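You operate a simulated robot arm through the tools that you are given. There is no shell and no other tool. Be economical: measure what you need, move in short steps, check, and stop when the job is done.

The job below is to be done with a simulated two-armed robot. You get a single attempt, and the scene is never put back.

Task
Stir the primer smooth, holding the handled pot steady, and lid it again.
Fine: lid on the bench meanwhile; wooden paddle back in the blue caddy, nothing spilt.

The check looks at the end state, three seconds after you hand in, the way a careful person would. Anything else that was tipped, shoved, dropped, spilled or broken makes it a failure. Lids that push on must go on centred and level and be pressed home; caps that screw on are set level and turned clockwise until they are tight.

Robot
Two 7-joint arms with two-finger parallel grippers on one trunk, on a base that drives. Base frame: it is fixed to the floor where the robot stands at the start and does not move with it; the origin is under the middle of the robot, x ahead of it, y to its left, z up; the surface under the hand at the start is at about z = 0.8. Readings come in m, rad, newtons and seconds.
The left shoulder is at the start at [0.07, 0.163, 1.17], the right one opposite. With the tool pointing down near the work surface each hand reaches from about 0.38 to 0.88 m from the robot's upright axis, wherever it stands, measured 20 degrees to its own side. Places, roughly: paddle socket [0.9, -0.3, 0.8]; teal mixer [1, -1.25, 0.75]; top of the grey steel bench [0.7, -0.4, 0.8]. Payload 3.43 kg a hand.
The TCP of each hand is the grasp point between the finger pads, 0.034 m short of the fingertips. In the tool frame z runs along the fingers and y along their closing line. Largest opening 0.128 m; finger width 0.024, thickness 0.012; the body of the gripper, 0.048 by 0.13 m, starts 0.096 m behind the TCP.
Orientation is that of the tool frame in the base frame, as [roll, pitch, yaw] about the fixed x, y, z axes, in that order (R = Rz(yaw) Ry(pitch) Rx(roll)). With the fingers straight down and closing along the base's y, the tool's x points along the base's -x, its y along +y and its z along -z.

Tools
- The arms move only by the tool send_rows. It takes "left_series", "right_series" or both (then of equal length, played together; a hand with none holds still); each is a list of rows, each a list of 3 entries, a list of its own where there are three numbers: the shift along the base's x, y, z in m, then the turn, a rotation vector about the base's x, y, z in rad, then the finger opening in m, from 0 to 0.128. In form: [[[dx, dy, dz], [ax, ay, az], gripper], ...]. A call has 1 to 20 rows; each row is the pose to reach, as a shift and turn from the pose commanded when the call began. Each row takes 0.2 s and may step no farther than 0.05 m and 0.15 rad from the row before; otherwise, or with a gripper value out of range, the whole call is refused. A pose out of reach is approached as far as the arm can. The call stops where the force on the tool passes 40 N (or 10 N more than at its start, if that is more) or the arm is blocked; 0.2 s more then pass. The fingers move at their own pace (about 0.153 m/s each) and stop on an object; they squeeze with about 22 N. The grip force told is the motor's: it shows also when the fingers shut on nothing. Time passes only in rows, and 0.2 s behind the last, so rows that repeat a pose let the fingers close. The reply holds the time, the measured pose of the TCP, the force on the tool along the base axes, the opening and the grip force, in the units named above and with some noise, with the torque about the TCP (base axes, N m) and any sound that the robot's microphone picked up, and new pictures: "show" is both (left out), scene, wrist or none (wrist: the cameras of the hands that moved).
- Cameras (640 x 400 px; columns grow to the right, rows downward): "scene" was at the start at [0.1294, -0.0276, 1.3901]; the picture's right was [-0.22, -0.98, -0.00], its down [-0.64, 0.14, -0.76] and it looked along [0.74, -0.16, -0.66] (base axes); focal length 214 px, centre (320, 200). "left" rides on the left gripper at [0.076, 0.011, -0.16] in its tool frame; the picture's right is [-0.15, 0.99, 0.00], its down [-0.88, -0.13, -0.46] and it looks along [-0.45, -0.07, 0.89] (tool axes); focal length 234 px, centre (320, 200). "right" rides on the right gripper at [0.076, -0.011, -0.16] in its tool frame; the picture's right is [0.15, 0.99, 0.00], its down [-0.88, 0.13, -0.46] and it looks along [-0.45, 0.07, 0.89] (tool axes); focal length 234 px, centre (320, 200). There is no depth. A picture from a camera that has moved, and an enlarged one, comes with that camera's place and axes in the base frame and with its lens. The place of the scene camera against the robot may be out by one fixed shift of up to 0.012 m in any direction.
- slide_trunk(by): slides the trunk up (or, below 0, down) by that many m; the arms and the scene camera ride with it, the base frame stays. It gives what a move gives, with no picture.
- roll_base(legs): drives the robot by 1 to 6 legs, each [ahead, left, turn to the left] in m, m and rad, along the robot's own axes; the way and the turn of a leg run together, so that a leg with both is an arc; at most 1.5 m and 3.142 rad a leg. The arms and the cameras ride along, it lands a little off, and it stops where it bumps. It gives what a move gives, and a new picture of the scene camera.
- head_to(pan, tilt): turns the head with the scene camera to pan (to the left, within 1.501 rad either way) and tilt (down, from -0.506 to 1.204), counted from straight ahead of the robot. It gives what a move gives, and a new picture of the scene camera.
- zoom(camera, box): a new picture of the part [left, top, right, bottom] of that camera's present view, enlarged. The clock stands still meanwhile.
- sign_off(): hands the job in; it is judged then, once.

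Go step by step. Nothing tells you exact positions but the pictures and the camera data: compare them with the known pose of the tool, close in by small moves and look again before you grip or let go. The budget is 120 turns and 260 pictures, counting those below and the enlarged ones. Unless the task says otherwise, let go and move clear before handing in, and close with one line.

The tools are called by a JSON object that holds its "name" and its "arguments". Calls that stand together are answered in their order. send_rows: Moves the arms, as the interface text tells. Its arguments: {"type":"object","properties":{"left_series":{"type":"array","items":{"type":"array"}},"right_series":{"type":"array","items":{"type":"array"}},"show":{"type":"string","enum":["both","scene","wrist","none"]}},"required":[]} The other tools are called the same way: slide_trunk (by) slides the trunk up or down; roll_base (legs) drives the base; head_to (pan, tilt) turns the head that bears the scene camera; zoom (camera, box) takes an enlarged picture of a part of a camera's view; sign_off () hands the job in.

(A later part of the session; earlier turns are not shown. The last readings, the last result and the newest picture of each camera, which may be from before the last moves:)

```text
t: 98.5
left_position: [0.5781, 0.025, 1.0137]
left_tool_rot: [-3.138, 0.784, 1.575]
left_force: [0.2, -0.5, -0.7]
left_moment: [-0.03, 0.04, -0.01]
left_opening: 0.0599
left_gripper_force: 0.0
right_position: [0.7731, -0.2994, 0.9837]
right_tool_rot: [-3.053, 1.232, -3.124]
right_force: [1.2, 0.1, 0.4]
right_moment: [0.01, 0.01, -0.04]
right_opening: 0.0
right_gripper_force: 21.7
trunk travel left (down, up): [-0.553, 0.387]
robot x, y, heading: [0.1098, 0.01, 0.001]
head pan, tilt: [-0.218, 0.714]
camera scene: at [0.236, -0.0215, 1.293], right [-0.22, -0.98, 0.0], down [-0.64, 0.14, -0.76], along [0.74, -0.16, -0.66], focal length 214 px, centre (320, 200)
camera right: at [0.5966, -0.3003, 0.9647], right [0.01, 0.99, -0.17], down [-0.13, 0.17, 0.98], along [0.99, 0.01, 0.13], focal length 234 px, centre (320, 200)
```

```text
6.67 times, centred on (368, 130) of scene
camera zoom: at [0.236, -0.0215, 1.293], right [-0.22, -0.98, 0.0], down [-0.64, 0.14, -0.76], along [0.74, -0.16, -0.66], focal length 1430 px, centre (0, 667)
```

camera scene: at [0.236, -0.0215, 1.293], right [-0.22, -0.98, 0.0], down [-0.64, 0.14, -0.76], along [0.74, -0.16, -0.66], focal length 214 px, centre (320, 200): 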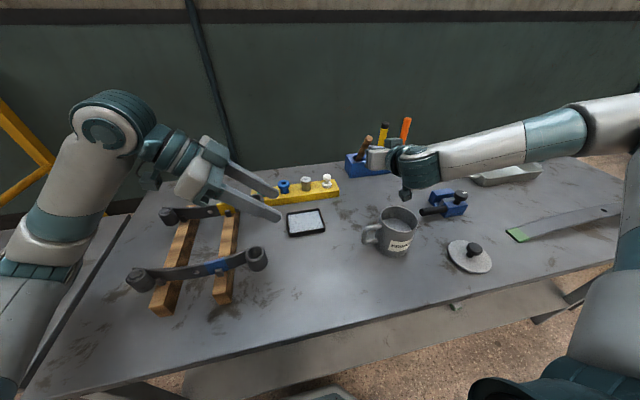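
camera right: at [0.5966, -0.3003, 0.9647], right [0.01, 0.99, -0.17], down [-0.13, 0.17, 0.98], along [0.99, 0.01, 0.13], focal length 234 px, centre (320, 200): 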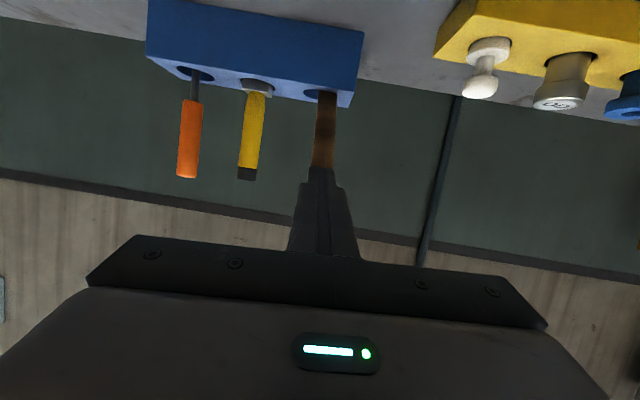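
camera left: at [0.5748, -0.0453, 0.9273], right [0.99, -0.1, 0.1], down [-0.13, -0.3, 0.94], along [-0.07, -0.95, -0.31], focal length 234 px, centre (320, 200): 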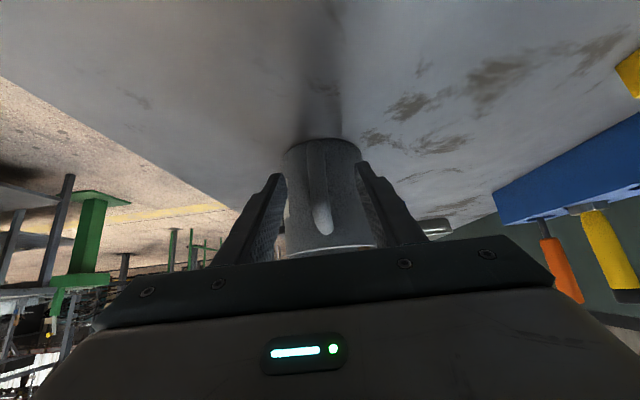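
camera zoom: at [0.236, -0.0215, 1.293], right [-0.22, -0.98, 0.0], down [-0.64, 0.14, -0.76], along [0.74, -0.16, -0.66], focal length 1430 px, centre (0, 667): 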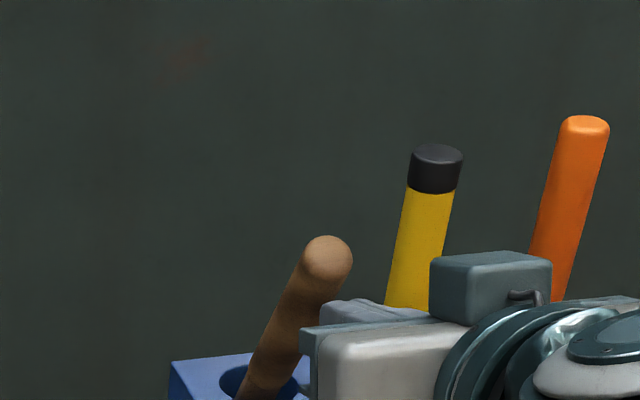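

The fingertips are aligned with the handle's front. I'll push slowly forward in 1 cm steps.

{"name": "send_rows", "arguments": {"right_series": [[[0.01, 0.001, 0], [0, 0, 0], 0.0], [[0.02, 0.001, 0], [0, 0, 0], 0.0], [[0.03, 0.001, 0.001], [0, 0, 0], 0.0], [[0.04, 0, 0.002], [0, 0, 0], 0.0], [[0.05, 0, 0.003], [0, 0, 0], 0.0], [[0.06, -0.001, 0.004], [0, 0, 0], 0.0], [[0.07, -0.002, 0.005], [0, 0, 0], 0.0]], "show": "none"}}

{"name": "zoom", "arguments": {"camera": "right", "box": [200, 60, 440, 210]}}

{"name": "zoom", "arguments": {"camera": "scene", "box": [320, 100, 416, 160]}}

```text
t: 100.1
left_position: [0.5781, 0.0239, 1.0128]
left_tool_rot: [-3.137, 0.783, 1.575]
left_force: [-0.7, -0.4, -0.6]
left_moment: [0.05, -0.02, -0.01]
left_opening: 0.0599
left_gripper_force: 0.1
right_position: [0.8432, -0.3021, 0.9882]
right_tool_rot: [-3.055, 1.232, -3.126]
right_force: [-0.3, 0.5, -0.8]
right_moment: [-0.02, 0.0, 0.03]
right_opening: 0.0
right_gripper_force: 21.7
trunk travel left (down, up): [-0.553, 0.387]
robot x, y, heading: [0.1059, 0.0058, -0.0]
head pan, tilt: [-0.218, 0.714]
```

```text
2.67 times, centred on (320, 135) of right
camera zoom: at [0.6672, -0.3025, 0.9696], right [0.01, 0.99, -0.17], down [-0.13, 0.17, 0.98], along [0.99, 0.01, 0.13], focal length 624 px, centre (320, 373)
```

zoom: 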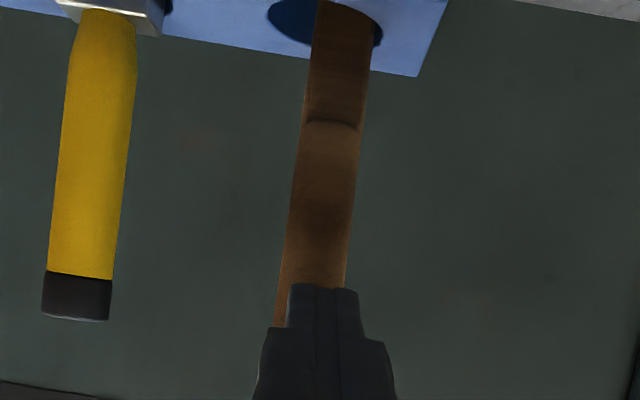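

```text
6.67 times, centred on (368, 130) of scene
camera zoom: at [0.2357, -0.0221, 1.293], right [-0.22, -0.98, 0.0], down [-0.64, 0.14, -0.76], along [0.74, -0.16, -0.66], focal length 1430 px, centre (0, 667)
```

zoom: 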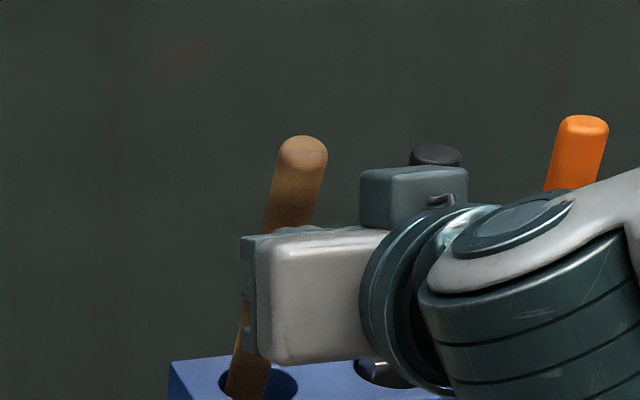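

It's coming upright nicely. I'll continue another 3.5 cm, with a slight −y correction.

{"name": "send_rows", "arguments": {"right_series": [[[0.007, -0.002, 0.002], [0, 0, 0], 0.0], [[0.014, -0.003, 0.003], [0, 0, 0], 0.0], [[0.021, -0.004, 0.004], [0, 0, 0], 0.0], [[0.028, -0.004, 0.005], [0, 0, 0], 0.0], [[0.034, -0.004, 0.006], [0, 0, 0], 0.0]], "show": "none"}}

{"name": "zoom", "arguments": {"camera": "right", "box": [200, 20, 440, 170]}}

{"name": "zoom", "arguments": {"camera": "scene", "box": [320, 100, 416, 160]}}

```text
t: 101.3
left_position: [0.5783, 0.0248, 1.0132]
left_tool_rot: [-3.14, 0.783, 1.575]
left_force: [-0.3, 0.2, 0.2]
left_moment: [-0.05, 0.01, 0.0]
left_opening: 0.06
left_gripper_force: 0.0
right_position: [0.8781, -0.3062, 0.9925]
right_tool_rot: [-3.056, 1.232, -3.126]
right_force: [-0.1, -0.3, 0.7]
right_moment: [0.01, -0.01, 0.0]
right_opening: 0.0
right_gripper_force: 21.9
trunk travel left (down, up): [-0.553, 0.387]
robot x, y, heading: [0.1051, 0.0016, 0.001]
head pan, tilt: [-0.218, 0.714]
```

```text
2.67 times, centred on (320, 95) of right
camera zoom: at [0.7013, -0.3064, 0.9748], right [0.02, 0.99, -0.17], down [-0.13, 0.17, 0.98], along [0.99, 0.01, 0.13], focal length 624 px, centre (320, 480)
```

zoom: 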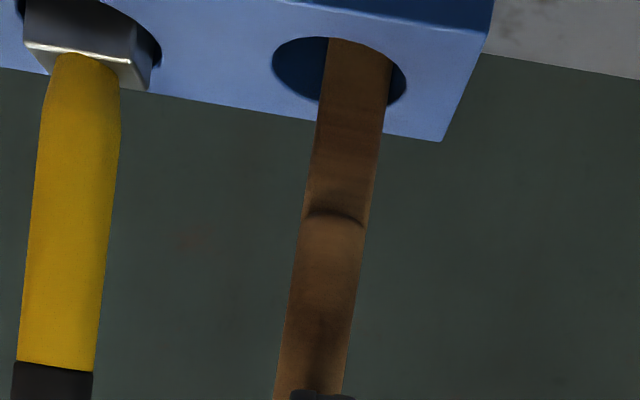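

```text
6.67 times, centred on (368, 130) of scene
camera zoom: at [0.2357, -0.0222, 1.293], right [-0.22, -0.98, 0.0], down [-0.64, 0.14, -0.76], along [0.74, -0.16, -0.66], focal length 1430 px, centre (0, 667)
```

zoom: 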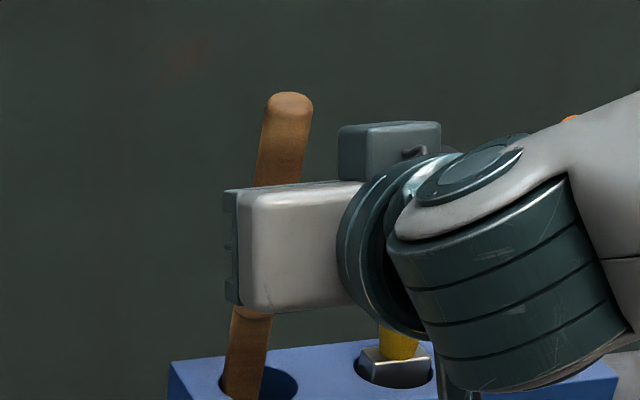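

Almost vertical. I'll advance in 4 mm steps and watch for contact with the far edge of the slot.

{"name": "send_rows", "arguments": {"right_series": [[[0.004, 0, 0.001], [0, 0, 0], 0.0], [[0.008, 0, 0.001], [0, 0, 0], 0.0], [[0.011, 0, 0.001], [0, 0, 0], 0.0], [[0.011, 0, 0.001], [0, 0, 0], 0.0]], "show": "none"}}

{"name": "zoom", "arguments": {"camera": "scene", "box": [320, 100, 416, 160]}}

{"name": "zoom", "arguments": {"camera": "right", "box": [200, 20, 440, 170]}}

```text
t: 102.3
left_position: [0.5779, 0.0238, 1.0135]
left_tool_rot: [-3.139, 0.784, 1.574]
left_force: [-0.3, 0.2, 0.5]
left_moment: [0.04, 0.0, -0.01]
left_opening: 0.0598
left_gripper_force: 0.1
right_position: [0.8891, -0.3059, 0.994]
right_tool_rot: [-3.057, 1.232, -3.126]
right_force: [0.2, -0.2, 0.5]
right_moment: [-0.05, -0.01, 0.0]
right_opening: 0.0
right_gripper_force: 21.6
trunk travel left (down, up): [-0.553, 0.387]
robot x, y, heading: [0.1087, 0.0057, 0.001]
head pan, tilt: [-0.218, 0.714]
```

```text
6.67 times, centred on (368, 130) of scene
camera zoom: at [0.2355, -0.0224, 1.2931], right [-0.22, -0.98, 0.0], down [-0.64, 0.14, -0.76], along [0.74, -0.16, -0.66], focal length 1430 px, centre (0, 667)
```

zoom: 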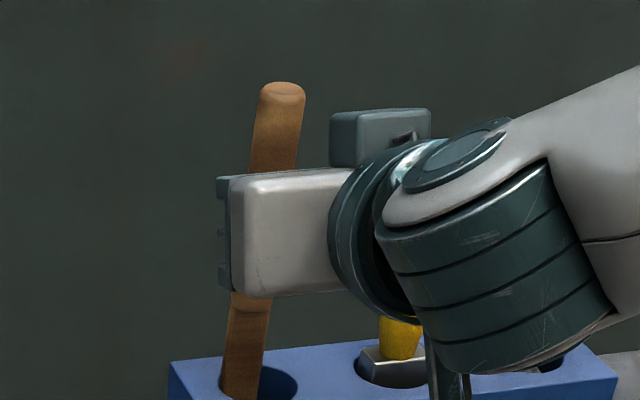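

```text
2.67 times, centred on (320, 95) of right
camera zoom: at [0.7122, -0.3069, 0.9763], right [0.02, 0.99, -0.17], down [-0.13, 0.17, 0.98], along [0.99, 0.01, 0.13], focal length 624 px, centre (320, 480)
```

zoom: 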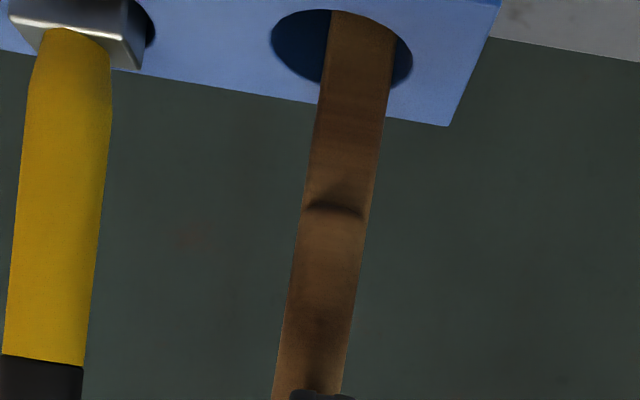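

{"name": "send_rows", "arguments": {"right_series": [[[0.003, 0, 0], [0, 0, 0], 0.0], [[0.006, 0, 0], [0, 0, 0], 0.0], [[0.009, 0, 0], [0, 0, 0], 0.0], [[0.009, 0, 0], [0, 0, 0], 0.0]], "show": "none"}}

{"name": "zoom", "arguments": {"camera": "right", "box": [200, 20, 440, 170]}}

{"name": "zoom", "arguments": {"camera": "scene", "box": [320, 100, 416, 160]}}

```text
t: 103.3
left_position: [0.5766, 0.0231, 1.0138]
left_tool_rot: [-3.138, 0.784, 1.575]
left_force: [0.6, 0.1, -0.3]
left_moment: [0.01, 0.0, 0.01]
left_opening: 0.0599
left_gripper_force: 0.0
right_position: [0.898, -0.3059, 0.9941]
right_tool_rot: [-3.057, 1.233, -3.127]
right_force: [-0.1, 0.4, -0.3]
right_moment: [0.0, 0.01, 0.01]
right_opening: 0.0001
right_gripper_force: 22.0
trunk travel left (down, up): [-0.553, 0.387]
robot x, y, heading: [0.1057, 0.0086, -0.002]
head pan, tilt: [-0.218, 0.714]
```

```text
2.67 times, centred on (320, 95) of right
camera zoom: at [0.7211, -0.3068, 0.9758], right [0.01, 0.99, -0.17], down [-0.13, 0.17, 0.98], along [0.99, 0.01, 0.13], focal length 624 px, centre (320, 480)
```

zoom: 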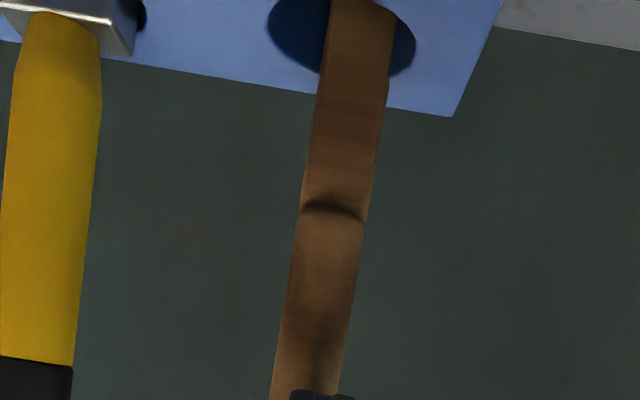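

```text
6.67 times, centred on (368, 130) of scene
camera zoom: at [0.2355, -0.0224, 1.2931], right [-0.22, -0.98, 0.0], down [-0.64, 0.14, -0.76], along [0.74, -0.16, -0.66], focal length 1430 px, centre (0, 667)
```

zoom: 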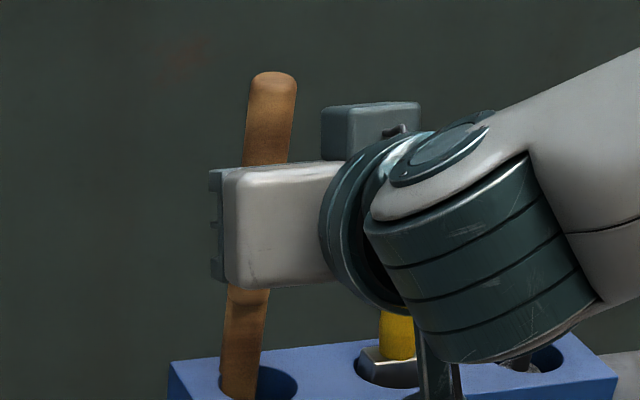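

The paddle should now be at or slightly past vertical. I'll back the fingers away slowly and see whether it stays.

{"name": "send_rows", "arguments": {"right_series": [[[-0.004, 0, 0], [0, 0, 0], 0.0], [[-0.01, 0, 0], [0, 0, 0], 0.0], [[-0.02, 0, 0], [0, 0, 0], 0.0], [[-0.05, 0, 0], [0, 0, 0], 0.0], [[-0.1, 0, 0.01], [0, 0, 0], 0.0], [[-0.1, 0, 0.02], [0, 0, 0], 0.0]]}}

{"name": "zoom", "arguments": {"camera": "right", "box": [200, 20, 440, 170]}}

{"name": "zoom", "arguments": {"camera": "scene", "box": [320, 100, 416, 160]}}

```text
refused: row 5 steps farther than a row can; nothing moved
```

```text
2.67 times, centred on (320, 95) of right
camera zoom: at [0.7211, -0.3068, 0.9758], right [0.01, 0.99, -0.17], down [-0.13, 0.17, 0.98], along [0.99, 0.01, 0.13], focal length 624 px, centre (320, 480)
```

zoom: 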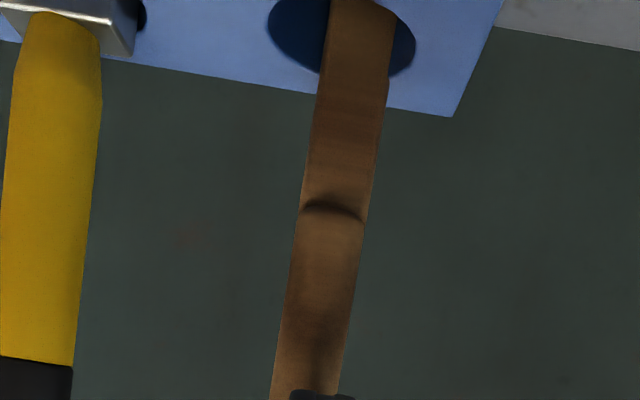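

```text
6.67 times, centred on (368, 130) of scene
camera zoom: at [0.2355, -0.0224, 1.2931], right [-0.22, -0.98, 0.0], down [-0.64, 0.14, -0.76], along [0.74, -0.16, -0.66], focal length 1430 px, centre (0, 667)
```

zoom: 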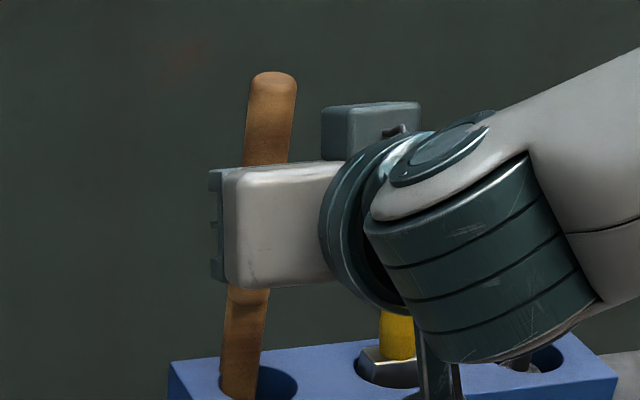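

{"name": "send_rows", "arguments": {"right_series": [[[0.004, 0, 0], [0, 0, 0], 0.0], [[0.004, 0, 0], [0, 0, 0], 0.0], [[0.0, 0, 0], [0, 0, 0], 0.0], [[-0.008, 0, 0], [0, 0, 0], 0.0], [[-0.02, 0, 0], [0, 0, 0], 0.0], [[-0.05, 0, 0], [0, 0, 0], 0.0], [[-0.08, 0, 0.01], [0, 0, 0], 0.0], [[-0.1, 0, 0.02], [0, 0, 0], 0.0]]}}

{"name": "zoom", "arguments": {"camera": "right", "box": [200, 20, 440, 170]}}

{"name": "zoom", "arguments": {"camera": "scene", "box": [320, 100, 416, 160]}}

```text
t: 105.1
left_position: [0.5768, 0.0233, 1.014]
left_tool_rot: [-3.141, 0.784, 1.573]
left_force: [-0.6, -0.5, 0.0]
left_moment: [0.01, -0.01, 0.01]
left_opening: 0.06
left_gripper_force: 0.0
right_position: [0.7953, -0.306, 1.0151]
right_tool_rot: [-3.059, 1.234, -3.127]
right_force: [0.4, 0.0, 0.7]
right_moment: [0.0, -0.05, 0.02]
right_opening: 0.0002
right_gripper_force: 21.9
trunk travel left (down, up): [-0.553, 0.387]
robot x, y, heading: [0.1048, 0.0069, -0.001]
head pan, tilt: [-0.218, 0.714]
camera scene: at [0.2349, -0.0227, 1.2931], right [-0.22, -0.98, 0.0], down [-0.64, 0.14, -0.76], along [0.74, -0.16, -0.65], focal length 214 px, centre (320, 200)
camera right: at [0.6196, -0.3072, 0.9958], right [0.02, 0.99, -0.17], down [-0.13, 0.17, 0.98], along [0.99, 0.01, 0.13], focal length 234 px, centre (320, 200)
```

scene: 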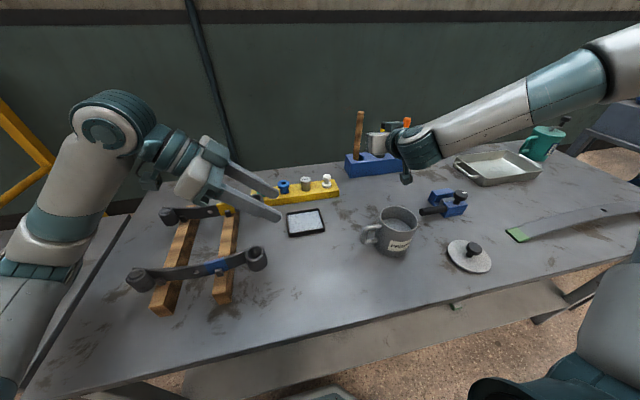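
right: 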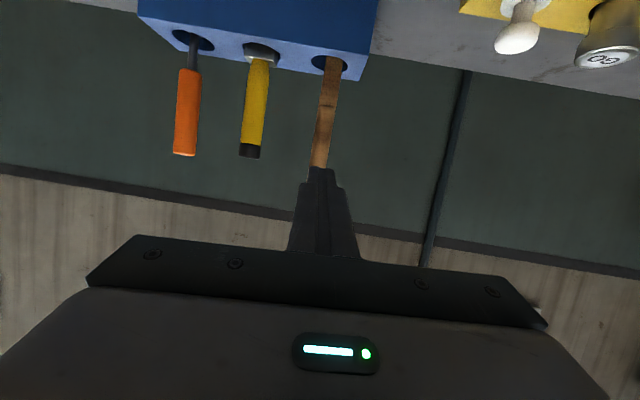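

```text
2.67 times, centred on (320, 95) of right
camera zoom: at [0.6196, -0.3072, 0.9958], right [0.02, 0.99, -0.17], down [-0.13, 0.17, 0.98], along [0.99, 0.01, 0.13], focal length 624 px, centre (320, 480)
```

zoom: 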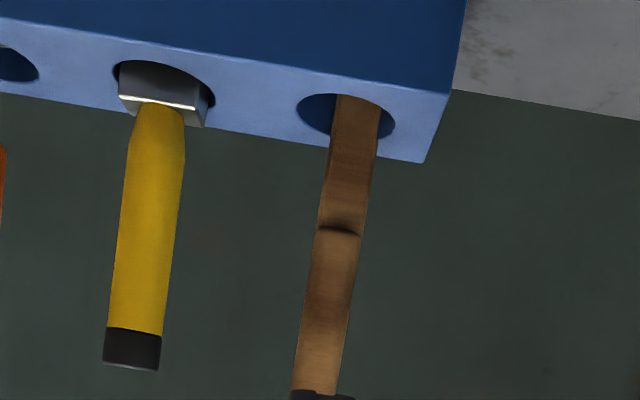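

```text
6.67 times, centred on (368, 130) of scene
camera zoom: at [0.2349, -0.0227, 1.2931], right [-0.22, -0.98, 0.0], down [-0.64, 0.14, -0.76], along [0.74, -0.16, -0.65], focal length 1430 px, centre (0, 667)
```

zoom: 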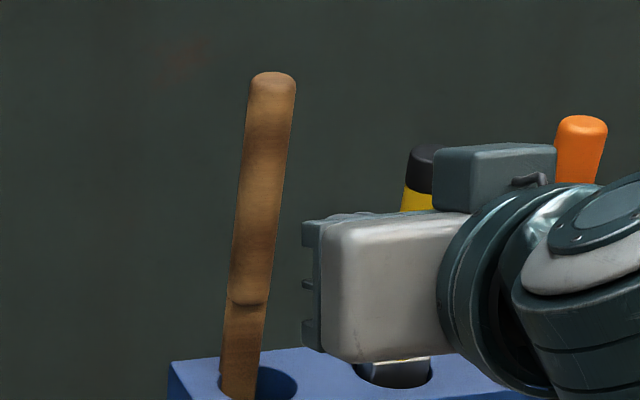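

The paddle stands upright in its slot. Now I'll retreat, raise the trunk back to its starting height, and bring the hand back to pointing straight down for the lid.

{"name": "send_rows", "arguments": {"right_series": [[[-0.03, -0.005, 0.02], [0, 0, 0], 0.02], [[-0.06, -0.01, 0.05], [0, 0, 0], 0.05], [[-0.09, -0.02, 0.08], [0, 0, 0], 0.07], [[-0.11, -0.03, 0.1], [0, 0.137, 0], 0.07], [[-0.12, -0.04, 0.11], [0, 0.274, 0], 0.07], [[-0.13, -0.05, 0.12], [0, 0.411, 0], 0.07], [[-0.14, -0.06, 0.13], [0, 0.548, 0], 0.07], [[-0.15, -0.07, 0.13], [0, 0.686, 0], 0.07], [[-0.16, -0.08, 0.13], [0, 0.823, 0], 0.07], [[-0.16, -0.09, 0.13], [0, 0.96, 0], 0.07], [[-0.16, -0.1, 0.13], [0, 1.097, 0], 0.07], [[-0.16, -0.11, 0.13], [0, 1.234, 0], 0.07]], "show": "none"}}

{"name": "slide_trunk", "arguments": {"by": 0.097}}

{"name": "roll_base", "arguments": {"legs": [[0, -0.1, 0]]}}

```text
t: 107.7
left_position: [0.5797, 0.024, 1.0107]
left_tool_rot: [-3.134, 0.785, 1.574]
left_force: [0.0, -0.2, -0.3]
left_moment: [0.0, 0.01, -0.03]
left_opening: 0.06
left_gripper_force: 0.0
right_position: [0.6385, -0.4155, 1.1449]
right_tool_rot: [-3.073, -0.006, -3.137]
right_force: [0.5, 0.7, 0.0]
right_moment: [0.0, 0.07, 0.0]
right_opening: 0.0699
right_gripper_force: 0.0
trunk travel left (down, up): [-0.553, 0.387]
robot x, y, heading: [0.1051, 0.0047, 0.002]
head pan, tilt: [-0.218, 0.714]
```

```text
t: 109.0
left_position: [0.5786, 0.0241, 1.11]
left_tool_rot: [-3.138, 0.783, 1.574]
left_force: [0.8, -0.3, -0.5]
left_moment: [-0.02, -0.02, -0.01]
left_opening: 0.06
left_gripper_force: 0.0
right_position: [0.6375, -0.4157, 1.2421]
right_tool_rot: [-3.073, -0.001, -3.137]
right_force: [0.3, 0.2, -0.4]
right_moment: [0.05, 0.01, -0.01]
right_opening: 0.0703
right_gripper_force: 0.0
trunk travel left (down, up): [-0.65, 0.29]
robot x, y, heading: [0.1044, 0.0033, -0.002]
head pan, tilt: [-0.218, 0.714]
```

```text
t: 110.2
left_position: [0.5773, -0.0746, 1.1093]
left_tool_rot: [-3.137, 0.783, 1.574]
left_force: [0.3, -0.8, 0.4]
left_moment: [0.02, -0.02, -0.04]
left_opening: 0.0599
left_gripper_force: 0.3
right_position: [0.637, -0.5139, 1.2419]
right_tool_rot: [-3.071, -0.003, -3.136]
right_force: [0.2, 0.1, -0.6]
right_moment: [0.01, 0.05, 0.0]
right_opening: 0.07
right_gripper_force: 0.0
trunk travel left (down, up): [-0.65, 0.29]
robot x, y, heading: [0.1081, -0.0933, -0.001]
head pan, tilt: [-0.218, 0.714]
camera scene: at [0.2357, -0.1206, 1.3901], right [-0.22, -0.98, 0.0], down [-0.64, 0.14, -0.76], along [0.74, -0.16, -0.66], focal length 214 px, centre (320, 200)
```

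scene: 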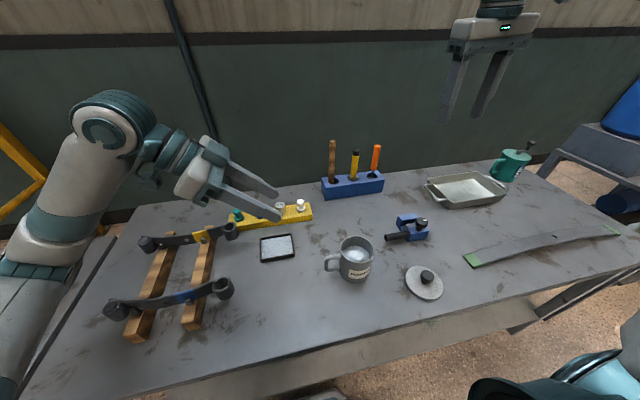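

I'll level the right hand's small roll error while moving over the lid, then yaw it 45° as for the removal.

{"name": "send_rows", "arguments": {"right_series": [[[-0.04, 0.01, -0.02], [0.035, 0, 0], 0.07], [[-0.08, 0.02, -0.05], [0.07, 0, 0], 0.07], [[-0.12, 0.03, -0.09], [0.07, 0, 0], 0.07], [[-0.145, 0.034, -0.13], [0.07, 0, 0], 0.07]], "show": "none"}}

{"name": "send_rows", "arguments": {"right_series": [[[0, 0, 0], [0, 0, 0.131], 0.07], [[0, 0, -0.01], [0, 0, 0.262], 0.07], [[0, 0, -0.02], [0, 0, 0.393], 0.07], [[0, 0, -0.03], [0, 0, 0.524], 0.07], [[0, 0, -0.04], [0, 0, 0.654], 0.07], [[0, 0, -0.05], [0, 0, 0.785], 0.07]]}}

{"name": "zoom", "arguments": {"camera": "right", "box": [200, 60, 440, 210]}}

{"name": "zoom", "arguments": {"camera": "scene", "box": [300, 215, 460, 315]}}

```text
refused: row 2 steps farther than a row can; nothing moved
```

```text
t: 111.6
left_position: [0.5781, -0.0719, 1.1107]
left_tool_rot: [-3.138, 0.784, 1.573]
left_force: [0.7, -0.9, -0.4]
left_moment: [0.01, -0.03, -0.01]
left_opening: 0.0601
left_gripper_force: 0.1
right_position: [0.6091, -0.4707, 1.1866]
right_tool_rot: [-3.069, -0.003, -2.357]
right_force: [-0.5, 0.0, 0.3]
right_moment: [0.01, 0.01, 0.0]
right_opening: 0.0703
right_gripper_force: 0.1
right hand out of reach, approached as far as the arm can: row 5, 6
trunk travel left (down, up): [-0.65, 0.29]
robot x, y, heading: [0.1045, -0.0934, 0.001]
head pan, tilt: [-0.218, 0.714]
camera scene: at [0.235, -0.1197, 1.3902], right [-0.22, -0.98, 0.0], down [-0.64, 0.14, -0.76], along [0.74, -0.16, -0.65], focal length 214 px, centre (320, 200)
camera right: at [0.5546, -0.5248, 1.3463], right [-0.8, 0.6, -0.07], down [0.51, 0.74, 0.44], along [0.32, 0.32, -0.89], focal length 234 px, centre (320, 200)
```

scene: 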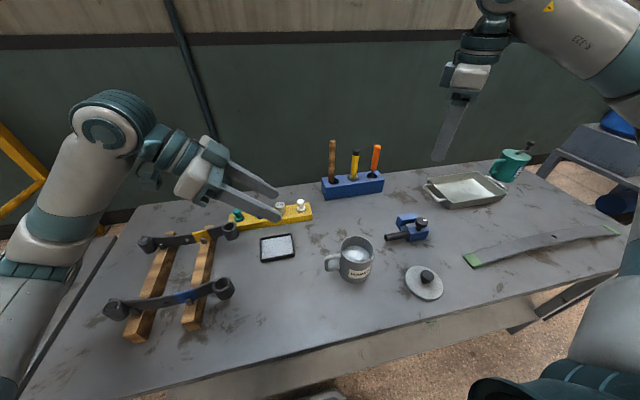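
right: 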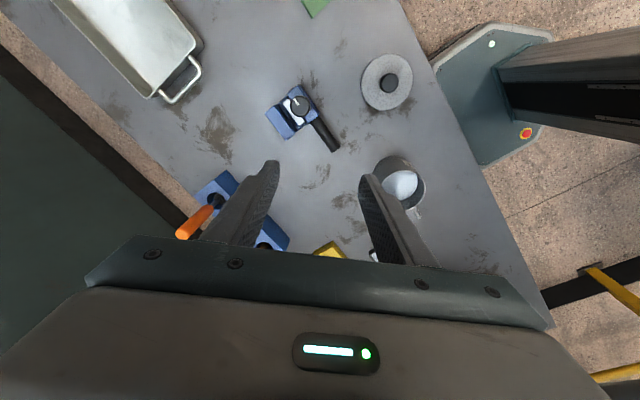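

```text
2.67 times, centred on (320, 135) of right
camera zoom: at [0.5546, -0.5248, 1.3463], right [-0.8, 0.6, -0.07], down [0.51, 0.74, 0.44], along [0.32, 0.32, -0.89], focal length 624 px, centre (320, 373)
```

zoom: 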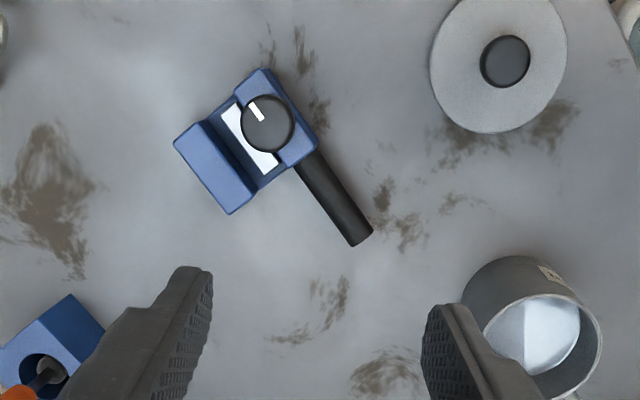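

```text
4.00 times, centred on (380, 265) of scene
camera zoom: at [0.235, -0.1197, 1.3902], right [-0.22, -0.98, 0.0], down [-0.64, 0.14, -0.76], along [0.74, -0.16, -0.65], focal length 858 px, centre (80, -60)
```

zoom: 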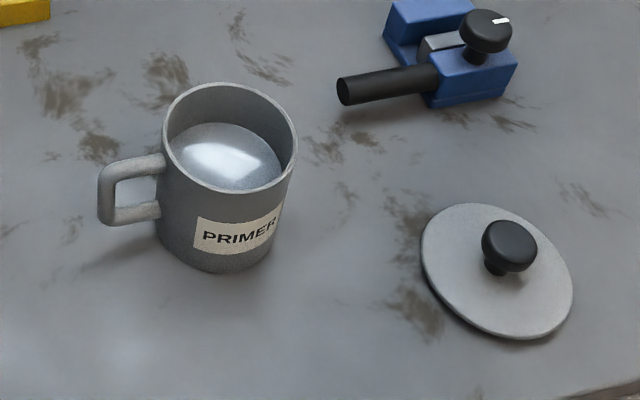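

The primer is smooth with no streaks or spills. I'll level the hand and move above the lid knob.

{"name": "send_rows", "arguments": {"right_series": [[[-0.025, -0.003, -0.02], [0.0257, 0.0257, 0], 0.07], [[-0.05, -0.006, -0.05], [0.0514, 0.0513, 0], 0.07], [[-0.08, -0.009, -0.085], [0.0514, 0.0513, 0], 0.07], [[-0.105, -0.009, -0.125], [0.0514, 0.0513, 0], 0.07], [[-0.117, -0.009, -0.17], [0.0514, 0.0513, 0], 0.07], [[-0.117, -0.009, -0.2], [0.0514, 0.0513, 0], 0.07]], "show": "none"}}

{"name": "zoom", "arguments": {"camera": "right", "box": [200, 60, 440, 210]}}

{"name": "zoom", "arguments": {"camera": "scene", "box": [370, 220, 482, 290]}}

```text
t: 113.0
left_position: [0.5786, -0.0729, 1.1104]
left_tool_rot: [-3.138, 0.784, 1.576]
left_force: [0.3, 0.3, -0.3]
left_moment: [-0.01, -0.02, -0.03]
left_opening: 0.0602
left_gripper_force: 0.0
right_position: [0.4909, -0.4807, 0.986]
right_tool_rot: [3.137, 0.0, -2.351]
right_force: [-0.3, 1.0, -0.8]
right_moment: [-0.02, 0.02, -0.01]
right_opening: 0.0698
right_gripper_force: 0.1
trunk travel left (down, up): [-0.65, 0.29]
robot x, y, heading: [0.1064, -0.0915, 0.002]
head pan, tilt: [-0.218, 0.714]
```

```text
2.67 times, centred on (320, 135) of right
camera zoom: at [0.4456, -0.5423, 1.1448], right [-0.81, 0.59, 0.0], down [0.53, 0.72, 0.46], along [0.27, 0.37, -0.89], focal length 624 px, centre (320, 373)
```

zoom: 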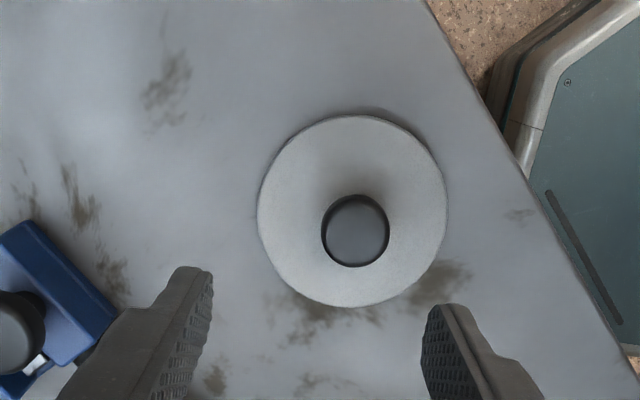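

```text
5.71 times, centred on (426, 255) of scene
camera zoom: at [0.2359, -0.1203, 1.3901], right [-0.22, -0.98, 0.0], down [-0.64, 0.14, -0.76], along [0.74, -0.16, -0.66], focal length 1226 px, centre (-286, -114)
```

zoom: 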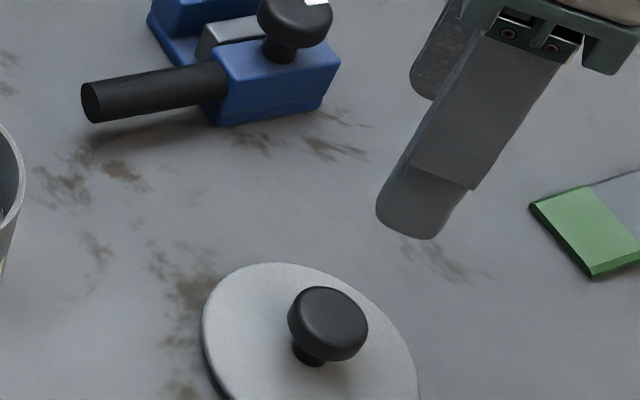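

The knob appears at about (0.477, -0.468). I'll shift there and descend partway to verify.

{"name": "send_rows", "arguments": {"right_series": [[[-0.014, 0.012, -0.02], [0, 0, 0], 0.07], [[-0.014, 0.012, -0.06], [0, 0, 0], 0.07], [[-0.014, 0.012, -0.09], [0, 0, 0], 0.07]], "show": "none"}}

{"name": "zoom", "arguments": {"camera": "right", "box": [200, 60, 440, 210]}}

{"name": "zoom", "arguments": {"camera": "scene", "box": [370, 230, 482, 300]}}

```text
t: 113.8
left_position: [0.5775, -0.0744, 1.1103]
left_tool_rot: [-3.139, 0.783, 1.574]
left_force: [0.2, 0.0, -0.9]
left_moment: [0.03, 0.0, -0.02]
left_opening: 0.0601
left_gripper_force: 0.1
right_position: [0.4767, -0.4668, 0.8933]
right_tool_rot: [3.14, -0.001, -2.351]
right_force: [1.2, -0.2, 0.1]
right_moment: [0.01, 0.04, 0.0]
right_opening: 0.0698
right_gripper_force: 0.1
trunk travel left (down, up): [-0.65, 0.29]
robot x, y, heading: [0.1054, -0.0968, -0.004]
head pan, tilt: [-0.218, 0.714]
```

```text
2.67 times, centred on (320, 135) of right
camera zoom: at [0.4315, -0.5296, 1.0534], right [-0.81, 0.59, 0.0], down [0.53, 0.72, 0.46], along [0.27, 0.37, -0.89], focal length 624 px, centre (320, 373)
```

zoom: 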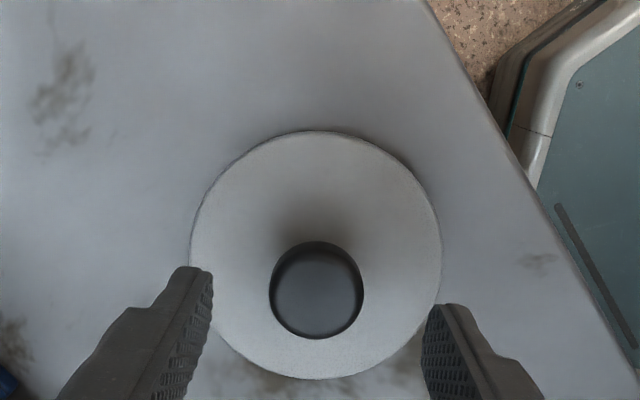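

```text
5.71 times, centred on (426, 265) of scene
camera zoom: at [0.2359, -0.1208, 1.39], right [-0.22, -0.98, 0.0], down [-0.64, 0.14, -0.76], along [0.74, -0.16, -0.66], focal length 1226 px, centre (-286, -171)
```

zoom: 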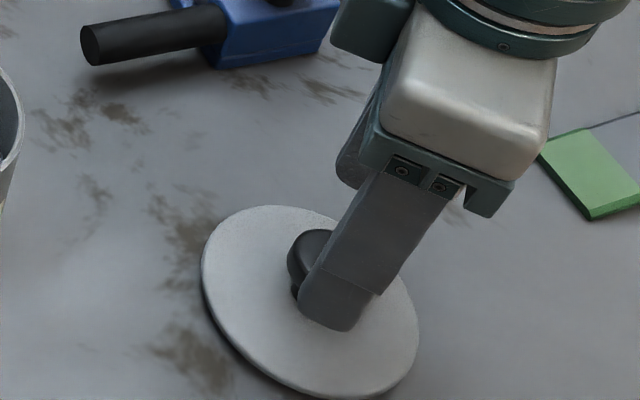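

The knob lines up as it did on the pot. I'll descend to the same grip height and close.

{"name": "send_rows", "arguments": {"right_series": [[[0.001, -0.001, -0.015], [0, 0, 0], 0.07], [[0.001, -0.001, -0.03], [0, 0, 0], 0.07], [[0.001, -0.001, -0.045], [0, 0, 0], 0.07], [[0.001, -0.001, -0.045], [0, 0, 0], 0.05], [[0.001, -0.001, -0.045], [0, 0, 0], 0.03], [[0.001, -0.001, -0.045], [0, 0, 0], 0.0], [[0.001, -0.001, -0.045], [0, 0, 0], 0.0]], "show": "none"}}

{"name": "zoom", "arguments": {"camera": "scene", "box": [370, 230, 482, 300]}}

```text
t: 115.4
left_position: [0.5779, -0.0743, 1.1095]
left_tool_rot: [-3.14, 0.784, 1.575]
left_force: [-0.5, -0.8, 0.3]
left_moment: [-0.02, 0.0, 0.02]
left_opening: 0.0597
left_gripper_force: 0.0
right_position: [0.4789, -0.4691, 0.8509]
right_tool_rot: [3.138, -0.002, -2.35]
right_force: [0.9, 0.4, 0.2]
right_moment: [-0.03, 0.0, 0.01]
right_opening: 0.0324
right_gripper_force: 22.3
trunk travel left (down, up): [-0.65, 0.29]
robot x, y, heading: [0.1058, -0.0931, -0.003]
head pan, tilt: [-0.218, 0.714]
```

```text
5.71 times, centred on (426, 265) of scene
camera zoom: at [0.2356, -0.1207, 1.3901], right [-0.22, -0.98, 0.0], down [-0.64, 0.14, -0.76], along [0.74, -0.16, -0.66], focal length 1226 px, centre (-286, -171)
```

zoom: 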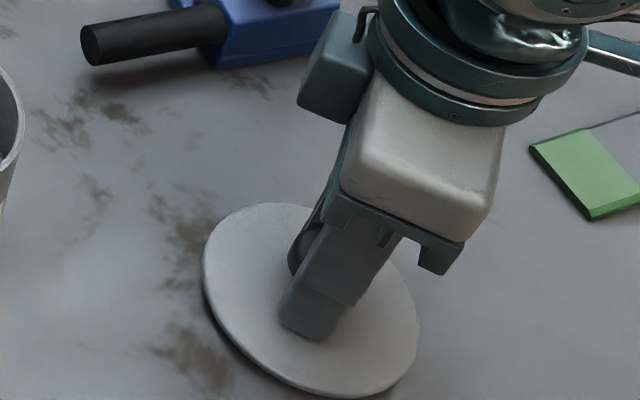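

The lid is gripped squarely. I'll lift it straight up while the left hand approaches the handle, then carry the lid above the pot at about (0.561, -0.286).

{"name": "send_rows", "arguments": {"right_series": [[[0, 0, 0.03], [0, 0, 0], 0.0], [[0, 0, 0.07], [0, 0, 0], 0.0], [[0, 0, 0.115], [0, 0, 0], 0.0], [[0, 0, 0.16], [0, 0, 0], 0.0], [[0, 0, 0.18], [0, 0, 0], 0.0], [[0, 0, 0.18], [0, 0, 0], 0.0], [[0, 0, 0.18], [0, 0, 0], 0.0], [[0.015, 0.04, 0.18], [0, 0, 0], 0.0], [[0.03, 0.08, 0.18], [0, 0, 0], 0.0], [[0.05, 0.12, 0.18], [0, 0, 0], 0.0], [[0.065, 0.16, 0.18], [0, 0, 0], 0.0], [[0.083, 0.184, 0.17], [0, 0, 0], 0.0]], "left_series": [[[0, -0.01, -0.03], [0, 0, 0], 0.06], [[-0.005, -0.02, -0.07], [0, 0, 0], 0.06], [[-0.01, -0.03, -0.11], [0, 0, 0], 0.06], [[-0.016, -0.045, -0.145], [0, 0, 0], 0.06], [[-0.016, -0.067, -0.17], [0, 0, 0], 0.06], [[-0.016, -0.09, -0.195], [0, 0, 0], 0.06], [[-0.016, -0.115, -0.22], [0, 0, 0], 0.06], [[-0.016, -0.137, -0.242], [0, 0, 0], 0.06], [[-0.016, -0.137, -0.242], [0, 0, 0], 0.06], [[-0.016, -0.137, -0.242], [0, 0, 0], 0.06], [[-0.016, -0.137, -0.242], [0, 0, 0], 0.06], [[-0.016, -0.137, -0.242], [0, 0, 0], 0.06]]}}

{"name": "zoom", "arguments": {"camera": "scene", "box": [300, 195, 412, 265]}}

{"name": "zoom", "arguments": {"camera": "left", "box": [240, 100, 400, 200]}}

```text
t: 118.0
left_position: [0.5574, -0.2124, 0.871]
left_tool_rot: [3.135, 0.783, 1.573]
left_force: [1.1, -0.5, 0.5]
left_moment: [-0.01, -0.01, -0.02]
left_opening: 0.0597
left_gripper_force: 0.1
right_position: [0.5578, -0.2839, 1.026]
right_tool_rot: [-3.14, 0.004, -2.35]
right_force: [-0.2, -0.4, -0.5]
right_moment: [0.0, -0.03, 0.03]
right_opening: 0.0325
right_gripper_force: 21.7
trunk travel left (down, up): [-0.65, 0.29]
robot x, y, heading: [0.1085, -0.0949, 0.002]
head pan, tilt: [-0.218, 0.714]
camera scene: at [0.2282, -0.1188, 1.3909], right [-0.22, -0.98, 0.0], down [-0.64, 0.14, -0.76], along [0.74, -0.16, -0.65], focal length 214 px, centre (320, 200)
camera right: at [0.5123, -0.3461, 1.1843], right [-0.81, 0.59, 0.0], down [0.53, 0.72, 0.46], along [0.27, 0.37, -0.89], focal length 234 px, centre (320, 200)
camera left: at [0.5677, -0.045, 0.9292], right [0.99, -0.1, 0.11], down [-0.13, -0.3, 0.94], along [-0.06, -0.95, -0.31], focal length 234 px, centre (320, 200)
```

scene: 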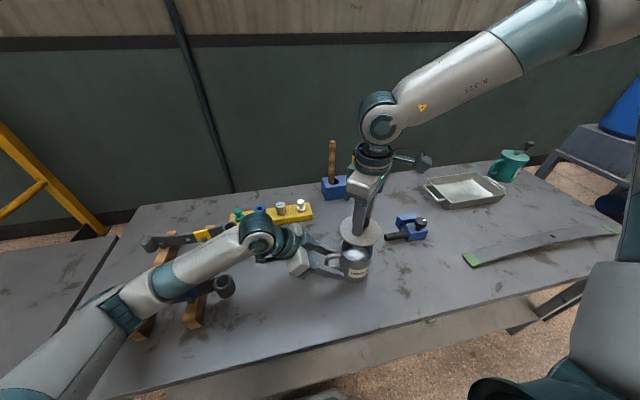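
right: 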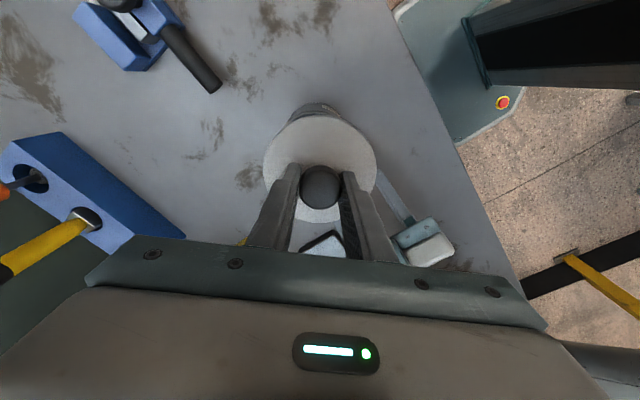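
left: 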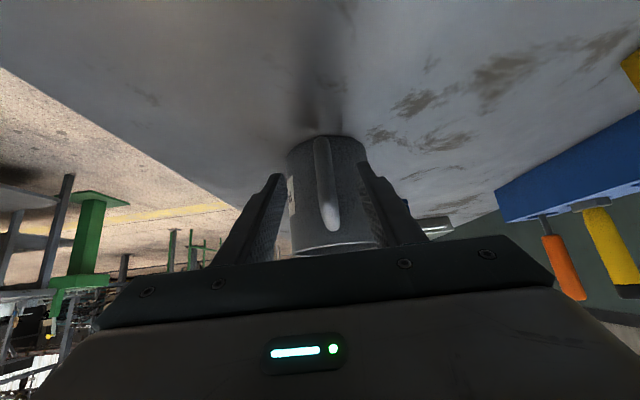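

```text
5.71 times, centred on (356, 230) of scene
camera zoom: at [0.2282, -0.1188, 1.3909], right [-0.22, -0.98, 0.0], down [-0.64, 0.14, -0.76], along [0.74, -0.16, -0.65], focal length 1226 px, centre (114, 29)
```

zoom: 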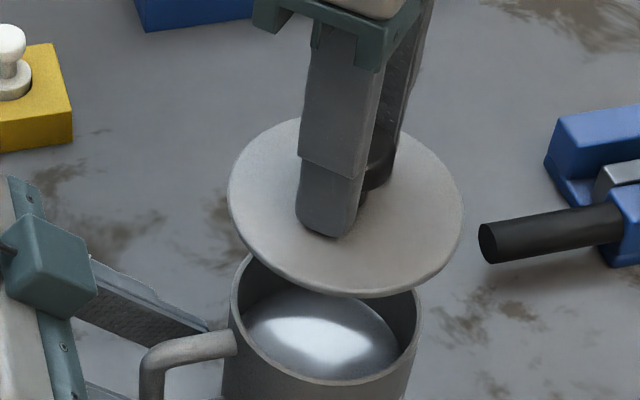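

```text
4.00 times, centred on (320, 150) of left
camera zoom: at [0.5677, -0.045, 0.9292], right [0.99, -0.1, 0.11], down [-0.13, -0.3, 0.94], along [-0.06, -0.95, -0.31], focal length 937 px, centre (320, 400)
```

zoom: 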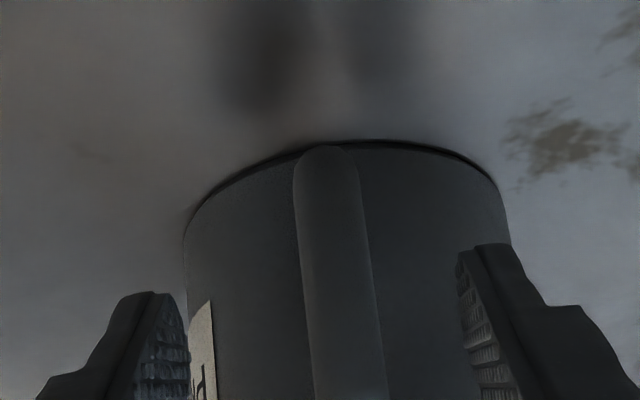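

The lid and rim nearly align. I'll close the left hand on the handle (shifted +2 mm), let things settle, and lower the lid to about 1 cm above the rim.

{"name": "send_rows", "arguments": {"left_series": [[[0.002, 0, 0], [0, 0, 0], 0.04], [[0.002, 0, 0], [0, 0, 0], 0.02], [[0.002, 0, 0], [0, 0, 0], 0.0], [[0.002, 0, 0], [0, 0, 0], 0.0], [[0.002, 0, 0], [0, 0, 0], 0.0]], "right_series": [[[0, 0, 0], [0, 0, 0], 0.0], [[0, 0, -0.01], [0, 0, 0], 0.0], [[0, 0, -0.025], [0, 0, 0], 0.0], [[0, 0, -0.04], [0, 0, 0], 0.0], [[0, 0, -0.052], [0, 0, 0], 0.0]], "show": "none"}}

{"name": "zoom", "arguments": {"camera": "scene", "box": [308, 210, 404, 270]}}

{"name": "zoom", "arguments": {"camera": "left", "box": [240, 150, 400, 250]}}

```text
t: 119.2
left_position: [0.5574, -0.2117, 0.8691]
left_tool_rot: [3.14, 0.783, 1.572]
left_force: [-1.0, -0.9, 0.4]
left_moment: [0.04, 0.18, 0.0]
left_opening: 0.013
left_gripper_force: 21.8
right_position: [0.5554, -0.2845, 0.9705]
right_tool_rot: [-3.139, 0.003, -2.35]
right_force: [-0.3, -0.5, -0.7]
right_moment: [0.01, 0.02, -0.01]
right_opening: 0.0326
right_gripper_force: 22.1
trunk travel left (down, up): [-0.65, 0.29]
robot x, y, heading: [0.1078, -0.0928, 0.003]
head pan, tilt: [-0.218, 0.714]
```

```text
6.67 times, centred on (356, 240) of scene
camera zoom: at [0.2279, -0.1198, 1.3906], right [-0.22, -0.98, 0.0], down [-0.64, 0.14, -0.76], along [0.74, -0.16, -0.65], focal length 1430 px, centre (80, -67)
```

zoom: 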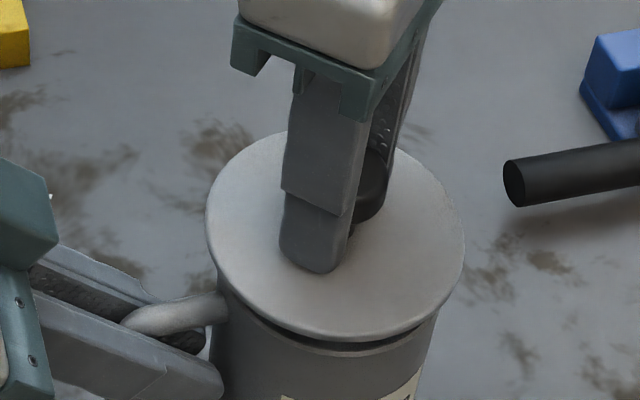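

```text
4.00 times, centred on (320, 200) of left
camera zoom: at [0.569, -0.0456, 0.9283], right [0.99, -0.1, 0.1], down [-0.13, -0.3, 0.94], along [-0.07, -0.95, -0.31], focal length 937 px, centre (320, 200)
```

zoom: 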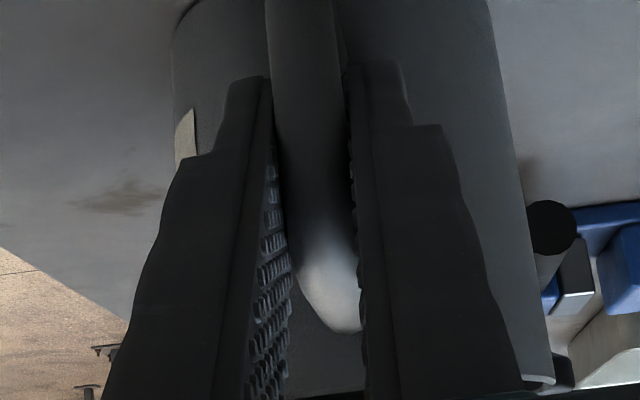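

The lid is centred over the rim within about 2 mm. I'll lower slowly until it touches.

{"name": "send_rows", "arguments": {"right_series": [[[0, 0.001, -0.005], [0, 0, 0], 0.0], [[0, 0.001, -0.009], [0, 0, 0], 0.0], [[0, 0.001, -0.012], [0, 0, 0], 0.0], [[0, 0.001, -0.015], [0, 0, 0], 0.0]], "show": "none"}}

{"name": "zoom", "arguments": {"camera": "scene", "box": [308, 210, 404, 270]}}

```text
t: 120.2
left_position: [0.5583, -0.2111, 0.8697]
left_tool_rot: [3.138, 0.785, 1.569]
left_force: [-0.1, 0.1, 0.6]
left_moment: [0.32, 0.02, -0.03]
left_opening: 0.0129
left_gripper_force: 22.4
right_position: [0.557, -0.2829, 0.9562]
right_tool_rot: [-3.14, 0.003, -2.352]
right_force: [-0.1, -0.2, -0.4]
right_moment: [0.02, 0.01, -0.01]
right_opening: 0.0323
right_gripper_force: 22.3
trunk travel left (down, up): [-0.65, 0.29]
robot x, y, heading: [0.1063, -0.0928, 0.003]
head pan, tilt: [-0.218, 0.714]
```

```text
6.67 times, centred on (356, 240) of scene
camera zoom: at [0.2282, -0.1201, 1.3908], right [-0.22, -0.98, 0.0], down [-0.64, 0.14, -0.76], along [0.74, -0.16, -0.65], focal length 1430 px, centre (80, -67)
```

zoom: 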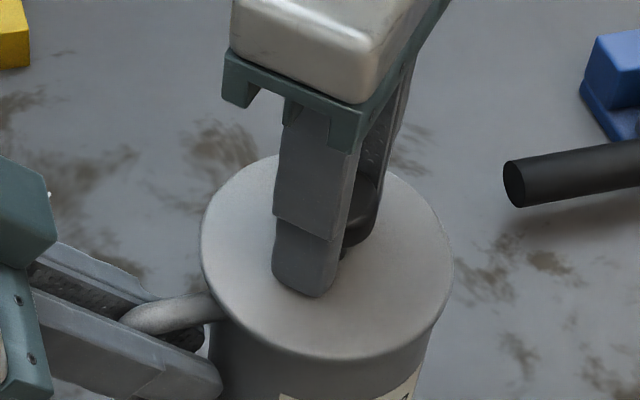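

{"name": "send_rows", "arguments": {"right_series": [[[0, 0, -0.003], [0, 0, 0], 0.0], [[0, 0, -0.006], [0, 0, 0], 0.0], [[0, 0, -0.008], [0, 0, 0], 0.0]], "show": "none"}}

{"name": "zoom", "arguments": {"camera": "scene", "box": [308, 210, 404, 270]}}

{"name": "zoom", "arguments": {"camera": "left", "box": [200, 150, 440, 300]}}

```text
t: 120.9
left_position: [0.5589, -0.212, 0.8688]
left_tool_rot: [-3.142, 0.783, 1.574]
left_force: [2.0, 0.3, 1.9]
left_moment: [-0.42, 0.3, 0.08]
left_opening: 0.0129
left_gripper_force: 21.9
right_position: [0.5589, -0.283, 0.9525]
right_tool_rot: [-3.138, 0.01, -2.349]
right_force: [-4.0, 0.9, 12.9]
right_moment: [-0.12, 0.58, -0.04]
right_opening: 0.0324
right_gripper_force: 21.6
trunk travel left (down, up): [-0.65, 0.29]
robot x, y, heading: [0.1048, -0.0949, 0.002]
head pan, tilt: [-0.218, 0.714]
stopped in row 3 (right hand): the force on the tool passed its limit at 43 N (the readings are from after the stop); the commanded pose is now the measured one
```

```text
6.67 times, centred on (356, 240) of scene
camera zoom: at [0.2291, -0.1211, 1.3913], right [-0.22, -0.98, 0.0], down [-0.64, 0.14, -0.76], along [0.74, -0.16, -0.65], focal length 1430 px, centre (80, -67)
```

zoom: 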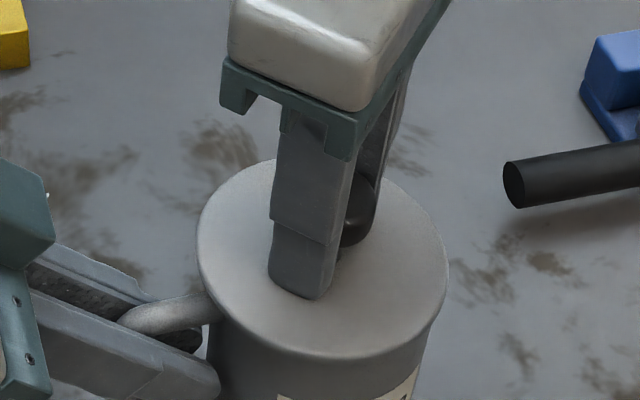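

```text
2.67 times, centred on (320, 225) of left
camera zoom: at [0.5703, -0.0452, 0.9287], right [0.99, -0.1, 0.1], down [-0.13, -0.3, 0.94], along [-0.06, -0.95, -0.31], focal length 624 px, centre (320, 133)
```

zoom: 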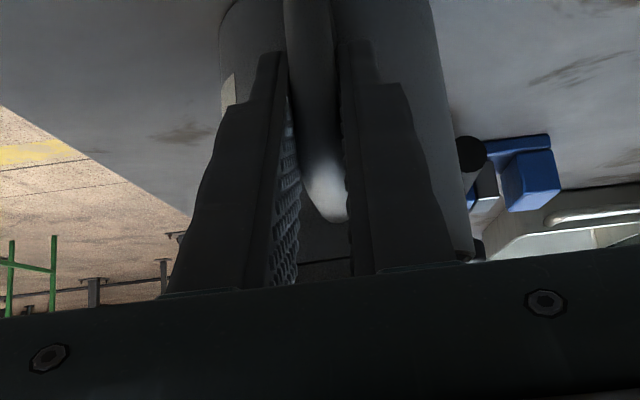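

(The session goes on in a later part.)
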